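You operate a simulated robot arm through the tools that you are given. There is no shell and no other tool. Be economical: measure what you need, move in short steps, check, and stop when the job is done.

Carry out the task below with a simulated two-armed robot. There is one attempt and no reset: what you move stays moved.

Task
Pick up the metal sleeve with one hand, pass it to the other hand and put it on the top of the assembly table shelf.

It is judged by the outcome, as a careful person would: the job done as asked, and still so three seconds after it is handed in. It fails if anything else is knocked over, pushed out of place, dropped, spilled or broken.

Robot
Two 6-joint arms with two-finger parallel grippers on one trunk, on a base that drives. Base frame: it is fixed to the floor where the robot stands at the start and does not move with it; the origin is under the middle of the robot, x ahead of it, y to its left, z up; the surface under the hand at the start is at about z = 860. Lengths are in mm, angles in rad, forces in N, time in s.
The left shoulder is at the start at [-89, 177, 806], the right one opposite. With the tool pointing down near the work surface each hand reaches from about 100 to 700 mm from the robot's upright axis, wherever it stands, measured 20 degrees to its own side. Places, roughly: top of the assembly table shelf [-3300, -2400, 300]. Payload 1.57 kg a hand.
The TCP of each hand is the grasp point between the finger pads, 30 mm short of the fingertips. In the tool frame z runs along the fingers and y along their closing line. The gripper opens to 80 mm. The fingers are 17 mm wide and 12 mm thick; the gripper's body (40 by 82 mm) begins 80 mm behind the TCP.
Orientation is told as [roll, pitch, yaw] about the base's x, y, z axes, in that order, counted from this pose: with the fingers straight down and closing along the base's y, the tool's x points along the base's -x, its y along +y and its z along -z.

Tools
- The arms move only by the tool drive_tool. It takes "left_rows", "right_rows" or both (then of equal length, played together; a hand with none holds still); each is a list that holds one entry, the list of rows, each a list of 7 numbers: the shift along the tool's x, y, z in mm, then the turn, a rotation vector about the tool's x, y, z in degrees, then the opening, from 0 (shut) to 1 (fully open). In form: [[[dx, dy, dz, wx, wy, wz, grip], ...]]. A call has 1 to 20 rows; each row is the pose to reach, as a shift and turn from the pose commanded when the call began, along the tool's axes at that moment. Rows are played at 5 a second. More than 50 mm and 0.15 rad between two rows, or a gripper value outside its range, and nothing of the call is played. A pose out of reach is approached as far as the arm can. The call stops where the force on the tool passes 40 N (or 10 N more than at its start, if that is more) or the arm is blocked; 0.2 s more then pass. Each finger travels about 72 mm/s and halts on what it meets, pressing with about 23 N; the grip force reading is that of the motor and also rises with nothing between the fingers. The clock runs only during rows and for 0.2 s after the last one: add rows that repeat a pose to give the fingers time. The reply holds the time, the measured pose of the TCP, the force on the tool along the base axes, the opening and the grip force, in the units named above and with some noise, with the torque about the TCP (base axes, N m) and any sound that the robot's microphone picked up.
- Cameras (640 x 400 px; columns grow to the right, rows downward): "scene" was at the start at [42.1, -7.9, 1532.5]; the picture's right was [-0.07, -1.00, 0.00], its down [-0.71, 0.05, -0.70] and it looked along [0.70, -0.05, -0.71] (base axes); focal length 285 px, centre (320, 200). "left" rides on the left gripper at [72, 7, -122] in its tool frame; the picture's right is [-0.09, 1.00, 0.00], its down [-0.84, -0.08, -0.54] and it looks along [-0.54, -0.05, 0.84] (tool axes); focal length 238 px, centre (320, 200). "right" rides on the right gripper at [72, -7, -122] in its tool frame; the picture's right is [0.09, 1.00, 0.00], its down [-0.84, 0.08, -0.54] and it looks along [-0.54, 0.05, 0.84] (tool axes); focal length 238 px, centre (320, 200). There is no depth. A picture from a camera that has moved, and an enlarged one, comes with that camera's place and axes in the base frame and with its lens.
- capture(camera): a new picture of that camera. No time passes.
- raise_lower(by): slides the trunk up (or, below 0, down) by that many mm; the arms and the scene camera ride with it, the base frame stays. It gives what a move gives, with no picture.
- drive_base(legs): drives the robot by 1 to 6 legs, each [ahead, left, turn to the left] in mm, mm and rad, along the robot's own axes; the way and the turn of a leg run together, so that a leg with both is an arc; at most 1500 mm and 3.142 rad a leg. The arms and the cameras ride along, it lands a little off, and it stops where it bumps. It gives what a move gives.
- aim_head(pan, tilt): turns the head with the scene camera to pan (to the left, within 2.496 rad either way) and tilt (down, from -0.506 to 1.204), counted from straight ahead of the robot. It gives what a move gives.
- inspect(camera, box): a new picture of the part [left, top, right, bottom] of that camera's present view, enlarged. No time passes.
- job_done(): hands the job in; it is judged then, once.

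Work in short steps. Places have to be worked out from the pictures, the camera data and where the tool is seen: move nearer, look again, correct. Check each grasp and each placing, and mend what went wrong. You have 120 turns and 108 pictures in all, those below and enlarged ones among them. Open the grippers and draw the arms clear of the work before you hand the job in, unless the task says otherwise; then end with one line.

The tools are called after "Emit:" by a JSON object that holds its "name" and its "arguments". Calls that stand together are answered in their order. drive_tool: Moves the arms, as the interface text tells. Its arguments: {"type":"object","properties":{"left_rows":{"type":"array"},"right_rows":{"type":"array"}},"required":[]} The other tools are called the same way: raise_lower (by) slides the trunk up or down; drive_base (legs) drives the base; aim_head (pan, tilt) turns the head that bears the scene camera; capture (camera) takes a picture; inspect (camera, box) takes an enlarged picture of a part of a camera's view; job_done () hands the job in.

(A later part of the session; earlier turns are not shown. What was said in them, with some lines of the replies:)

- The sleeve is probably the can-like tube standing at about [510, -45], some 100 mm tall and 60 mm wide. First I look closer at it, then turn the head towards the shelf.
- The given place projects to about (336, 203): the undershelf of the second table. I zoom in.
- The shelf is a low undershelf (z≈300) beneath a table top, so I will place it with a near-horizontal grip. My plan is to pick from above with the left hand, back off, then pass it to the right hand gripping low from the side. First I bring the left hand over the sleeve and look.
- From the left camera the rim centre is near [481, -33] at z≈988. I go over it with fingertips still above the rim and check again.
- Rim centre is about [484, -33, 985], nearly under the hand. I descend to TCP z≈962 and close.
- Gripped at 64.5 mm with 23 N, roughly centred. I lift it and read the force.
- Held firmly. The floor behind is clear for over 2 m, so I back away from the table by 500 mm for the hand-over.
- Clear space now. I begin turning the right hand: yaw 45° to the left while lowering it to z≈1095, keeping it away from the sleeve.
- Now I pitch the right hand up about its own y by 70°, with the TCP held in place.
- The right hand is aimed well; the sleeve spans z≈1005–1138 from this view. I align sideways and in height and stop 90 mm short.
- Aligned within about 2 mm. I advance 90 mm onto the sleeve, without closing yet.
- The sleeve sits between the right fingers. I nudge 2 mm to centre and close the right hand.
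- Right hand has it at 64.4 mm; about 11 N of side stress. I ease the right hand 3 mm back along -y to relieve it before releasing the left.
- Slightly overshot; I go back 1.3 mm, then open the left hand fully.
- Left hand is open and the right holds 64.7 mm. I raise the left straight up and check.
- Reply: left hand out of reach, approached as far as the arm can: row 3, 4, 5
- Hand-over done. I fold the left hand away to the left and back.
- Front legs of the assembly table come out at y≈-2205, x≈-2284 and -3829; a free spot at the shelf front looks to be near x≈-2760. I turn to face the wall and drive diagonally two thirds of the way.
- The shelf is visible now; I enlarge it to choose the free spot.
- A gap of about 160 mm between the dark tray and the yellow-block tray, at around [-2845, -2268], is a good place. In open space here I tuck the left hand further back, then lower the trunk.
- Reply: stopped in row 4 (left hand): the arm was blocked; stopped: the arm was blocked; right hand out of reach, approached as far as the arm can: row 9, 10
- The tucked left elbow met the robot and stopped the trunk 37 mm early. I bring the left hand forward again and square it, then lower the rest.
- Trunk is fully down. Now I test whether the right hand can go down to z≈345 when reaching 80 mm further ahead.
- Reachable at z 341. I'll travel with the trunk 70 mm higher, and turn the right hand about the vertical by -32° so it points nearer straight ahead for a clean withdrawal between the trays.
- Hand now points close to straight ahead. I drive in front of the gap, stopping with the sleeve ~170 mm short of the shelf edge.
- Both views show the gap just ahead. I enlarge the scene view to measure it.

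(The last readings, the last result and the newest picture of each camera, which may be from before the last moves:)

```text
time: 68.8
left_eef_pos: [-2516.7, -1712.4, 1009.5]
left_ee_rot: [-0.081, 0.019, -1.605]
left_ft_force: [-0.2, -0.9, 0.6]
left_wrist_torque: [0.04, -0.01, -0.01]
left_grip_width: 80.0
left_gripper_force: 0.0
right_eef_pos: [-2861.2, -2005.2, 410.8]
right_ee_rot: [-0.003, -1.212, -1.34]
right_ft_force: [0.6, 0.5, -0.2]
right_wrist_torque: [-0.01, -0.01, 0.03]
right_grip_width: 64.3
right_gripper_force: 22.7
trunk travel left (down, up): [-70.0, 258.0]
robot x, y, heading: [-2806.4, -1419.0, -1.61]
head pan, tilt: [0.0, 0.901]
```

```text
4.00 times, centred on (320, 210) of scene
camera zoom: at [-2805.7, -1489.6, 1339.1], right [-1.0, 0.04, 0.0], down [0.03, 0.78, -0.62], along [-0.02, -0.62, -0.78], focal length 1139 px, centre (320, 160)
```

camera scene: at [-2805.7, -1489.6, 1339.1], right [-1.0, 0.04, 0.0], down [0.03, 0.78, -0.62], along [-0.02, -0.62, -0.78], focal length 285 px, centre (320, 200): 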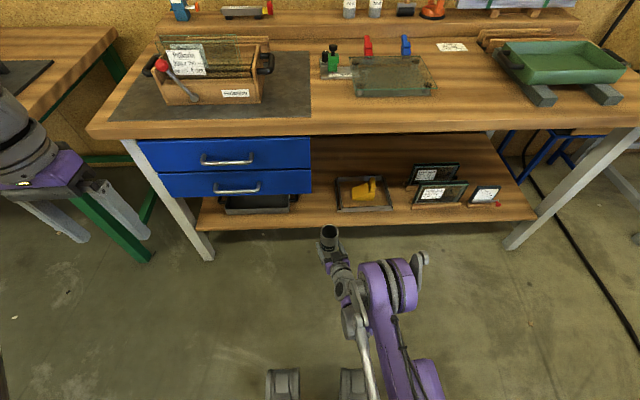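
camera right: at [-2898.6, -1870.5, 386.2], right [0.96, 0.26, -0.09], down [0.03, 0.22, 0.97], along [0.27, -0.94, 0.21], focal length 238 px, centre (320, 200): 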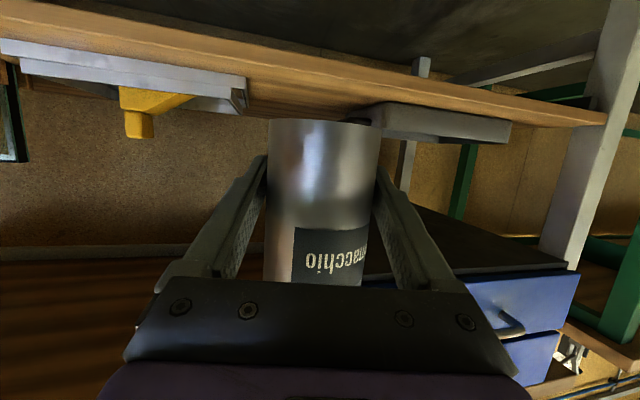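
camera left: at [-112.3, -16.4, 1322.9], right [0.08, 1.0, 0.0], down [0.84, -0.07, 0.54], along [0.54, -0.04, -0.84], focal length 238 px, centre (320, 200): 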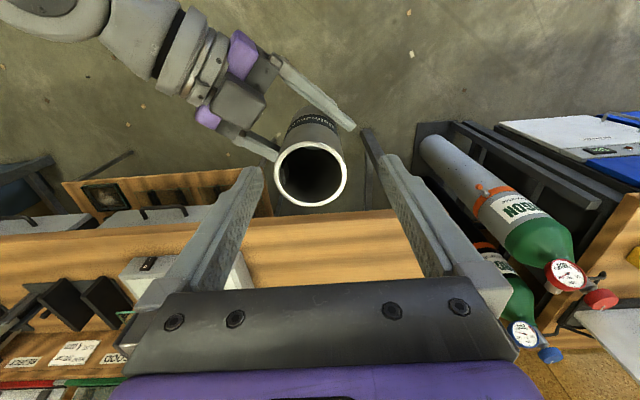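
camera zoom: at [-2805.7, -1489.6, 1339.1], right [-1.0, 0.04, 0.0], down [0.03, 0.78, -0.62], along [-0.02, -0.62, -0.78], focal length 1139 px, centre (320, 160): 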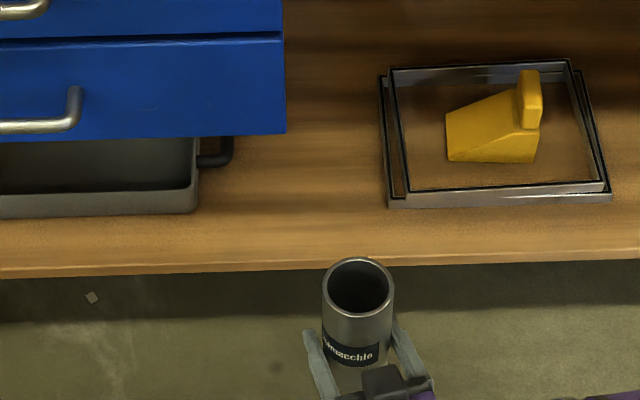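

Shelf front edge is at y≈-2176; free gap x from -2733 to -2908. Target sleeve centre is [-2825, -2245]. I shift left 45 mm and drive ahead 225 mm.

Emit:
{"name": "drive_base", "arguments": {"legs": [[0, 45, 0], [225, 0, 0]]}}

Emit:
{"name": "capture", "arguments": {"camera": "scene"}}

Emit:
{"name": "capture", "arguments": {"camera": "right"}}

```text
time: 71.2
left_eef_pos: [-2478.7, -1940.6, 1009.3]
left_ee_rot: [-0.08, 0.02, -1.601]
left_ft_force: [-0.7, -0.4, 0.0]
left_wrist_torque: [-0.03, 0.01, 0.0]
left_grip_width: 80.0
left_gripper_force: 0.0
right_eef_pos: [-2821.1, -2232.9, 410.0]
right_ee_rot: [-0.002, -1.209, -1.337]
right_ft_force: [-0.1, -0.6, 0.2]
right_wrist_torque: [-0.02, 0.0, 0.0]
right_grip_width: 64.4
right_gripper_force: 23.3
trunk travel left (down, up): [-70.0, 258.0]
robot x, y, heading: [-2768.6, -1643.9, -1.603]
head pan, tilt: [0.0, 0.901]
```

```text
78 pictures are left
camera scene: at [-2768.4, -1717.4, 1339.0], right [-1.0, 0.03, 0.0], down [0.03, 0.78, -0.62], along [-0.02, -0.62, -0.78], focal length 285 px, centre (320, 200)
```

scene: 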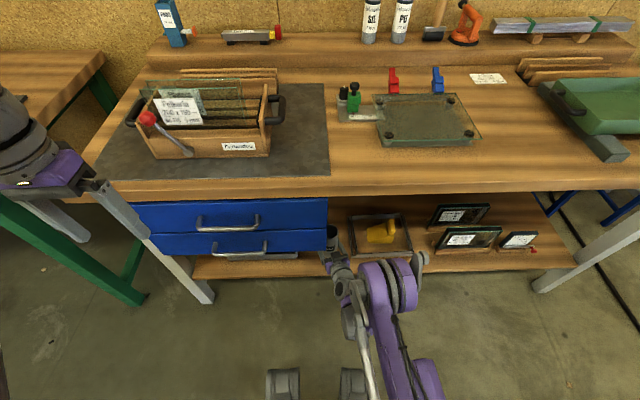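

```text
77 pictures are left
camera right: at [-2859.6, -2098.2, 386.0], right [0.96, 0.26, -0.09], down [0.03, 0.22, 0.97], along [0.27, -0.94, 0.21], focal length 238 px, centre (320, 200)
```

right: 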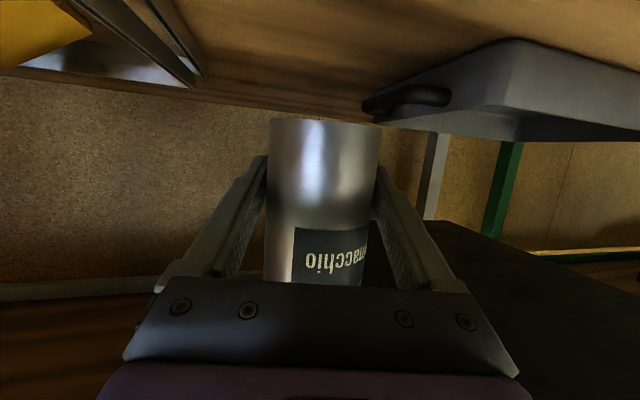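

Position good; I go 20 mm further in for margin from the edge, then lower the trunk 60 mm (sleeve bottom to ≈ z 313).

Emit:
{"name": "drive_base", "arguments": {"legs": [[20, 0, 0]]}}

Emit:
{"name": "raise_lower", "arguments": {"by": -55}}

Emit:
{"name": "capture", "arguments": {"camera": "right"}}

Emit:
{"name": "inspect", "arguments": {"camera": "scene", "box": [240, 200, 440, 325]}}

```text
time: 72.0
left_eef_pos: [-2479.8, -1958.6, 1009.4]
left_ee_rot: [-0.083, 0.019, -1.602]
left_ft_force: [0.1, 0.1, -0.1]
left_wrist_torque: [0.04, 0.01, -0.01]
left_grip_width: 79.9
left_gripper_force: 0.1
right_eef_pos: [-2821.9, -2253.5, 409.7]
right_ee_rot: [-0.001, -1.21, -1.338]
right_ft_force: [0.2, 0.1, -0.9]
right_wrist_torque: [-0.02, 0.01, 0.04]
right_grip_width: 64.1
right_gripper_force: 22.7
trunk travel left (down, up): [-70.0, 258.0]
robot x, y, heading: [-2772.1, -1664.7, -1.603]
head pan, tilt: [0.0, 0.901]
```

```text
time: 73.0
left_eef_pos: [-2478.8, -1959.8, 953.7]
left_ee_rot: [-0.082, 0.018, -1.601]
left_ft_force: [-0.1, -0.5, 0.2]
left_wrist_torque: [0.01, -0.05, 0.01]
left_grip_width: 80.2
left_gripper_force: 0.1
right_eef_pos: [-2821.0, -2252.0, 355.3]
right_ee_rot: [-0.003, -1.21, -1.335]
right_ft_force: [-0.4, 1.4, -0.5]
right_wrist_torque: [0.02, 0.0, 0.05]
right_grip_width: 64.6
right_gripper_force: 22.9
trunk travel left (down, up): [-15.0, 313.0]
robot x, y, heading: [-2765.1, -1671.2, -1.607]
head pan, tilt: [0.0, 0.901]
```

```text
76 pictures are left
camera right: at [-2860.1, -2117.5, 331.4], right [0.96, 0.26, -0.09], down [0.03, 0.22, 0.97], along [0.27, -0.94, 0.21], focal length 238 px, centre (320, 200)
```

right: 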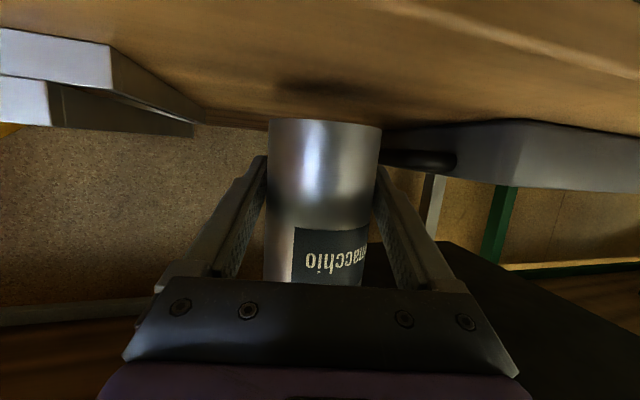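

```text
3.20 times, centred on (340, 262) of scene
camera zoom: at [-2769.6, -1753.2, 1283.8], right [-1.0, 0.03, 0.0], down [0.03, 0.78, -0.62], along [-0.02, -0.62, -0.78], focal length 912 px, centre (256, 0)
```

zoom: 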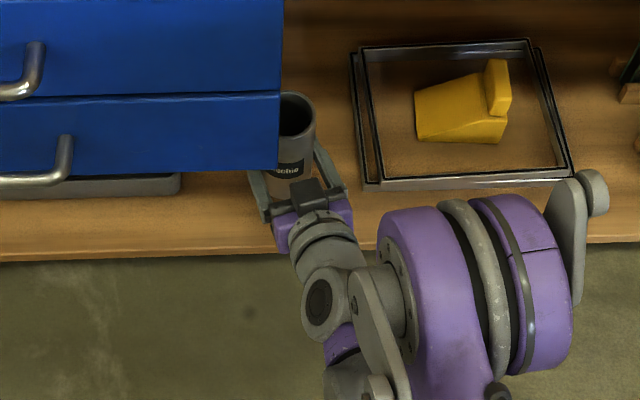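

The contact shadow shows ~15–20 mm left. I lower 10 mm more and read forces.

Emit:
{"name": "raise_lower", "arguments": {"by": -10}}

Emit:
{"name": "capture", "arguments": {"camera": "right"}}

```text
time: 73.6
left_eef_pos: [-2478.7, -1957.9, 944.6]
left_ee_rot: [-0.081, 0.018, -1.6]
left_ft_force: [-0.5, 0.6, -1.3]
left_wrist_torque: [-0.02, 0.01, -0.01]
left_grip_width: 80.1
left_gripper_force: 0.0
right_eef_pos: [-2820.7, -2253.0, 345.1]
right_ee_rot: [-0.003, -1.211, -1.336]
right_ft_force: [1.0, 0.4, -1.0]
right_wrist_torque: [0.01, -0.04, -0.04]
right_grip_width: 64.2
right_gripper_force: 22.8
trunk travel left (down, up): [-5.0, 323.0]
robot x, y, heading: [-2769.2, -1667.8, -1.604]
head pan, tilt: [0.0, 0.901]
```

```text
74 pictures are left
camera right: at [-2860.1, -2117.7, 321.3], right [0.96, 0.26, -0.09], down [0.03, 0.22, 0.97], along [0.27, -0.94, 0.21], focal length 238 px, centre (320, 200)
```

right: 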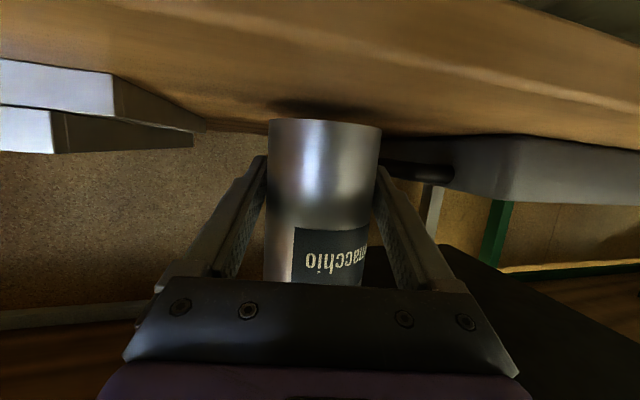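

Shadow nearly meets the bottom; around 6–8 mm remain. I use the arm to go down in small steps, the call stopping on contact.

Emit:
{"name": "drive_tool", "arguments": {"right_rows": [[[1.9, 0, 0.7, 0, 0, 0, 0.5], [3.7, 0, 1.4, 0, 0, 0, 0.5], [5.6, 0, 2.1, 0, 0, 0, 0.5], [5.6, 0, 2.1, 0, 0, 0, 0.5]]]}}

Emit:
{"name": "capture", "arguments": {"camera": "right"}}

```text
time: 74.6
left_eef_pos: [-2478.9, -1958.2, 944.5]
left_ee_rot: [-0.082, 0.02, -1.602]
left_ft_force: [0.2, 0.4, 0.6]
left_wrist_torque: [-0.01, 0.0, 0.0]
left_grip_width: 80.1
left_gripper_force: 0.0
right_eef_pos: [-2822.5, -2253.2, 339.6]
right_ee_rot: [-0.004, -1.213, -1.338]
right_ft_force: [0.5, 0.1, 0.2]
right_wrist_torque: [0.01, -0.02, 0.01]
right_grip_width: 64.0
right_gripper_force: 22.6
trunk travel left (down, up): [-5.0, 323.0]
robot x, y, heading: [-2764.5, -1668.5, -1.602]
head pan, tilt: [0.0, 0.901]
```

```text
73 pictures are left
camera right: at [-2860.5, -2117.4, 315.0], right [0.96, 0.26, -0.09], down [0.03, 0.22, 0.97], along [0.27, -0.94, 0.21], focal length 238 px, centre (320, 200)
```

right: 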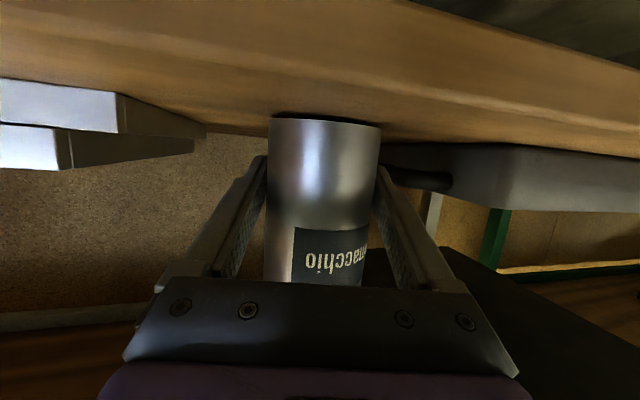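

Almost touching. I continue in 1 mm steps until contact shows in the force.

Emit:
{"name": "drive_tool", "arguments": {"right_rows": [[[0.95, 0, 0.35, 0, 0, 0, 0.5], [1.9, 0, 0.7, 0, 0, 0, 0.5], [1.9, 0, 0.7, 0, 0, 0, 0.5]]]}}

```text
time: 75.4
left_eef_pos: [-2479.0, -1959.8, 943.9]
left_ee_rot: [-0.081, 0.02, -1.601]
left_ft_force: [-0.6, -0.5, 0.1]
left_wrist_torque: [0.03, 0.03, 0.0]
left_grip_width: 79.9
left_gripper_force: 0.1
right_eef_pos: [-2822.2, -2252.8, 337.5]
right_ee_rot: [-0.003, -1.211, -1.338]
right_ft_force: [0.0, -0.3, -1.1]
right_wrist_torque: [-0.02, 0.01, 0.02]
right_grip_width: 64.3
right_gripper_force: 23.0
trunk travel left (down, up): [-5.0, 323.0]
robot x, y, heading: [-2766.5, -1671.1, -1.604]
head pan, tilt: [0.0, 0.901]
```

No contact yet; 2 mm more.

Emit:
{"name": "drive_tool", "arguments": {"right_rows": [[[0.95, 0, 0.35, 0, 0, 0, 0.5], [1.9, 0, 0.7, 0, 0, 0, 0.5], [1.9, 0, 0.7, 0, 0, 0, 0.5]]]}}

Emit:
{"name": "capture", "arguments": {"camera": "right"}}

```text
time: 76.2
left_eef_pos: [-2479.2, -1958.4, 945.0]
left_ee_rot: [-0.083, 0.018, -1.598]
left_ft_force: [0.3, -0.8, -0.3]
left_wrist_torque: [-0.03, 0.0, 0.0]
left_grip_width: 80.2
left_gripper_force: 0.0
right_eef_pos: [-2821.4, -2253.0, 335.8]
right_ee_rot: [-0.004, -1.213, -1.336]
right_ft_force: [-1.7, 4.6, 15.8]
right_wrist_torque: [-0.29, -0.22, -0.02]
right_grip_width: 64.2
right_gripper_force: 23.5
trunk travel left (down, up): [-5.0, 323.0]
robot x, y, heading: [-2768.5, -1669.3, -1.603]
head pan, tilt: [0.0, 0.901]
```

```text
72 pictures are left
camera right: at [-2860.2, -2117.4, 311.8], right [0.96, 0.26, -0.09], down [0.03, 0.23, 0.97], along [0.27, -0.94, 0.21], focal length 238 px, centre (320, 200)
```

right: 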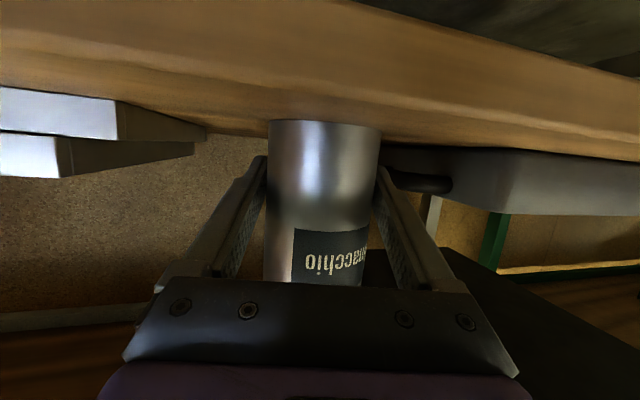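

Contact at 16 N: it stands on the shelf. I relax 0.7 mm and open the right hand.

Emit:
{"name": "drive_tool", "arguments": {"right_rows": [[[-0.7, 0, -0.25, 0, 0, 0, 0.5], [-0.7, 0, -0.25, 0, 0, 0, 0.85], [-0.7, 0, -0.25, 0, 0, 0, 1], [-0.7, 0, -0.25, 0, 0, 0, 1], [-0.7, 0, -0.25, 0, 0, 0, 1]]]}}

Emit:
{"name": "capture", "arguments": {"camera": "right"}}

```text
time: 77.4
left_eef_pos: [-2478.9, -1958.4, 944.3]
left_ee_rot: [-0.082, 0.018, -1.599]
left_ft_force: [0.2, -0.9, -0.7]
left_wrist_torque: [0.03, 0.01, 0.03]
left_grip_width: 79.9
left_gripper_force: 0.1
right_eef_pos: [-2822.6, -2253.6, 335.7]
right_ee_rot: [-0.003, -1.212, -1.336]
right_ft_force: [0.1, 0.2, 0.0]
right_wrist_torque: [0.01, 0.0, -0.01]
right_grip_width: 79.9
right_gripper_force: 0.1
trunk travel left (down, up): [-5.0, 323.0]
robot x, y, heading: [-2769.5, -1671.1, -1.606]
head pan, tilt: [0.0, 0.901]
```

```text
71 pictures are left
camera right: at [-2860.1, -2118.2, 311.6], right [0.96, 0.26, -0.09], down [0.03, 0.22, 0.97], along [0.27, -0.94, 0.21], focal length 238 px, centre (320, 200)
```

right: 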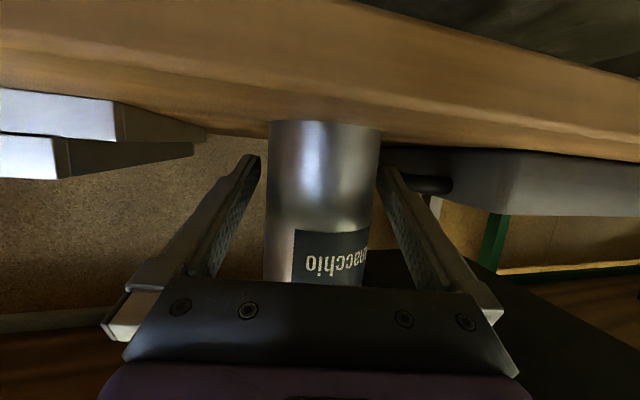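

Released; the sleeve is free between the fingers. Pulling the arm in may hit its reach limit, so I back the base out along the hand's direction, first 40 mm and check.

Emit:
{"name": "drive_base", "arguments": {"legs": [[-38.5, -10.7, 0]]}}

Emit:
{"name": "capture", "arguments": {"camera": "right"}}

```text
time: 78.2
left_eef_pos: [-2488.9, -1919.3, 943.2]
left_ee_rot: [-0.083, 0.02, -1.602]
left_ft_force: [-0.5, 0.9, -0.3]
left_wrist_torque: [0.0, -0.02, -0.01]
left_grip_width: 80.1
left_gripper_force: 0.0
right_eef_pos: [-2830.8, -2214.5, 335.9]
right_ee_rot: [-0.004, -1.211, -1.336]
right_ft_force: [-0.1, 0.0, 0.6]
right_wrist_torque: [0.01, 0.0, -0.01]
right_grip_width: 80.1
right_gripper_force: 0.0
trunk travel left (down, up): [-5.0, 323.0]
robot x, y, heading: [-2777.4, -1626.9, -1.603]
head pan, tilt: [0.0, 0.901]
```

```text
70 pictures are left
camera right: at [-2869.5, -2079.0, 311.8], right [0.96, 0.26, -0.09], down [0.03, 0.23, 0.97], along [0.27, -0.94, 0.21], focal length 238 px, centre (320, 200)
```

right: 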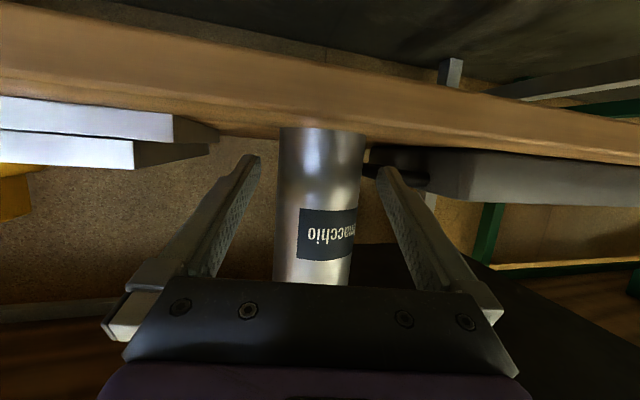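

Clean so far and the sleeve stays put. I back out further.

Emit:
{"name": "drive_base", "arguments": {"legs": [[-60, -16, 0], [-190, -20, 0]]}}

Emit:
{"name": "capture", "arguments": {"camera": "right"}}

Emit:
{"name": "capture", "arguments": {"camera": "scene"}}

```text
time: 80.4
left_eef_pos: [-2514.9, -1669.1, 944.5]
left_ee_rot: [-0.081, 0.021, -1.602]
left_ft_force: [0.1, 1.1, 0.7]
left_wrist_torque: [0.01, 0.01, 0.01]
left_grip_width: 80.2
left_gripper_force: 0.1
right_eef_pos: [-2857.8, -1962.0, 335.3]
right_ee_rot: [-0.004, -1.211, -1.336]
right_ft_force: [-0.1, 1.3, 0.4]
right_wrist_torque: [-0.01, 0.03, -0.02]
right_grip_width: 80.1
right_gripper_force: 0.0
trunk travel left (down, up): [-5.0, 323.0]
robot x, y, heading: [-2802.9, -1379.3, -1.606]
head pan, tilt: [0.0, 0.901]
```

```text
69 pictures are left
camera right: at [-2897.0, -1827.6, 311.7], right [0.96, 0.26, -0.09], down [0.03, 0.23, 0.97], along [0.27, -0.94, 0.21], focal length 238 px, centre (320, 200)
```

right: 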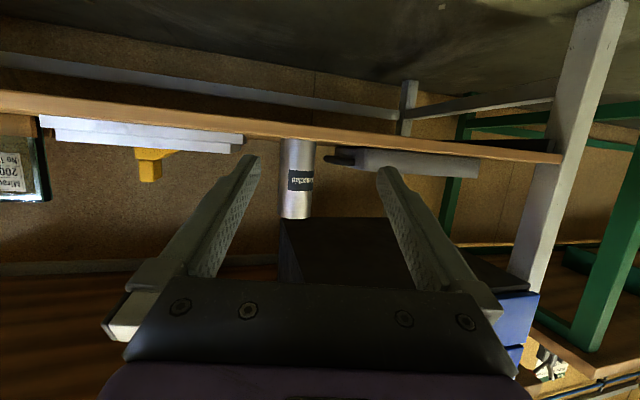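

```text
68 pictures are left
camera scene: at [-2806.6, -1463.5, 1276.5], right [-1.0, 0.03, 0.0], down [0.03, 0.78, -0.62], along [-0.02, -0.62, -0.78], focal length 285 px, centre (320, 200)
```

scene: 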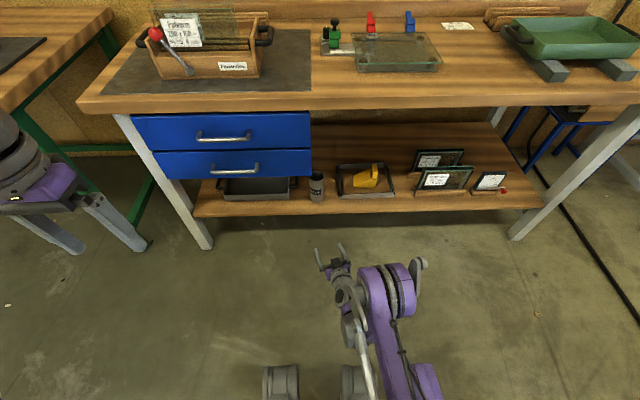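

The sleeve stands upright on the shelf between the two trays, nothing else has moved, both hands are open and clear. I hand it in.

Emit:
{"name": "job_done", "arguments": {}}

```text
The job is handed in.
```

I picked up the metal sleeve with the left hand and passed it to the right in mid-air. It now stands upright on the assembly table's lower shelf, between the two trays, and nothing else was moved.
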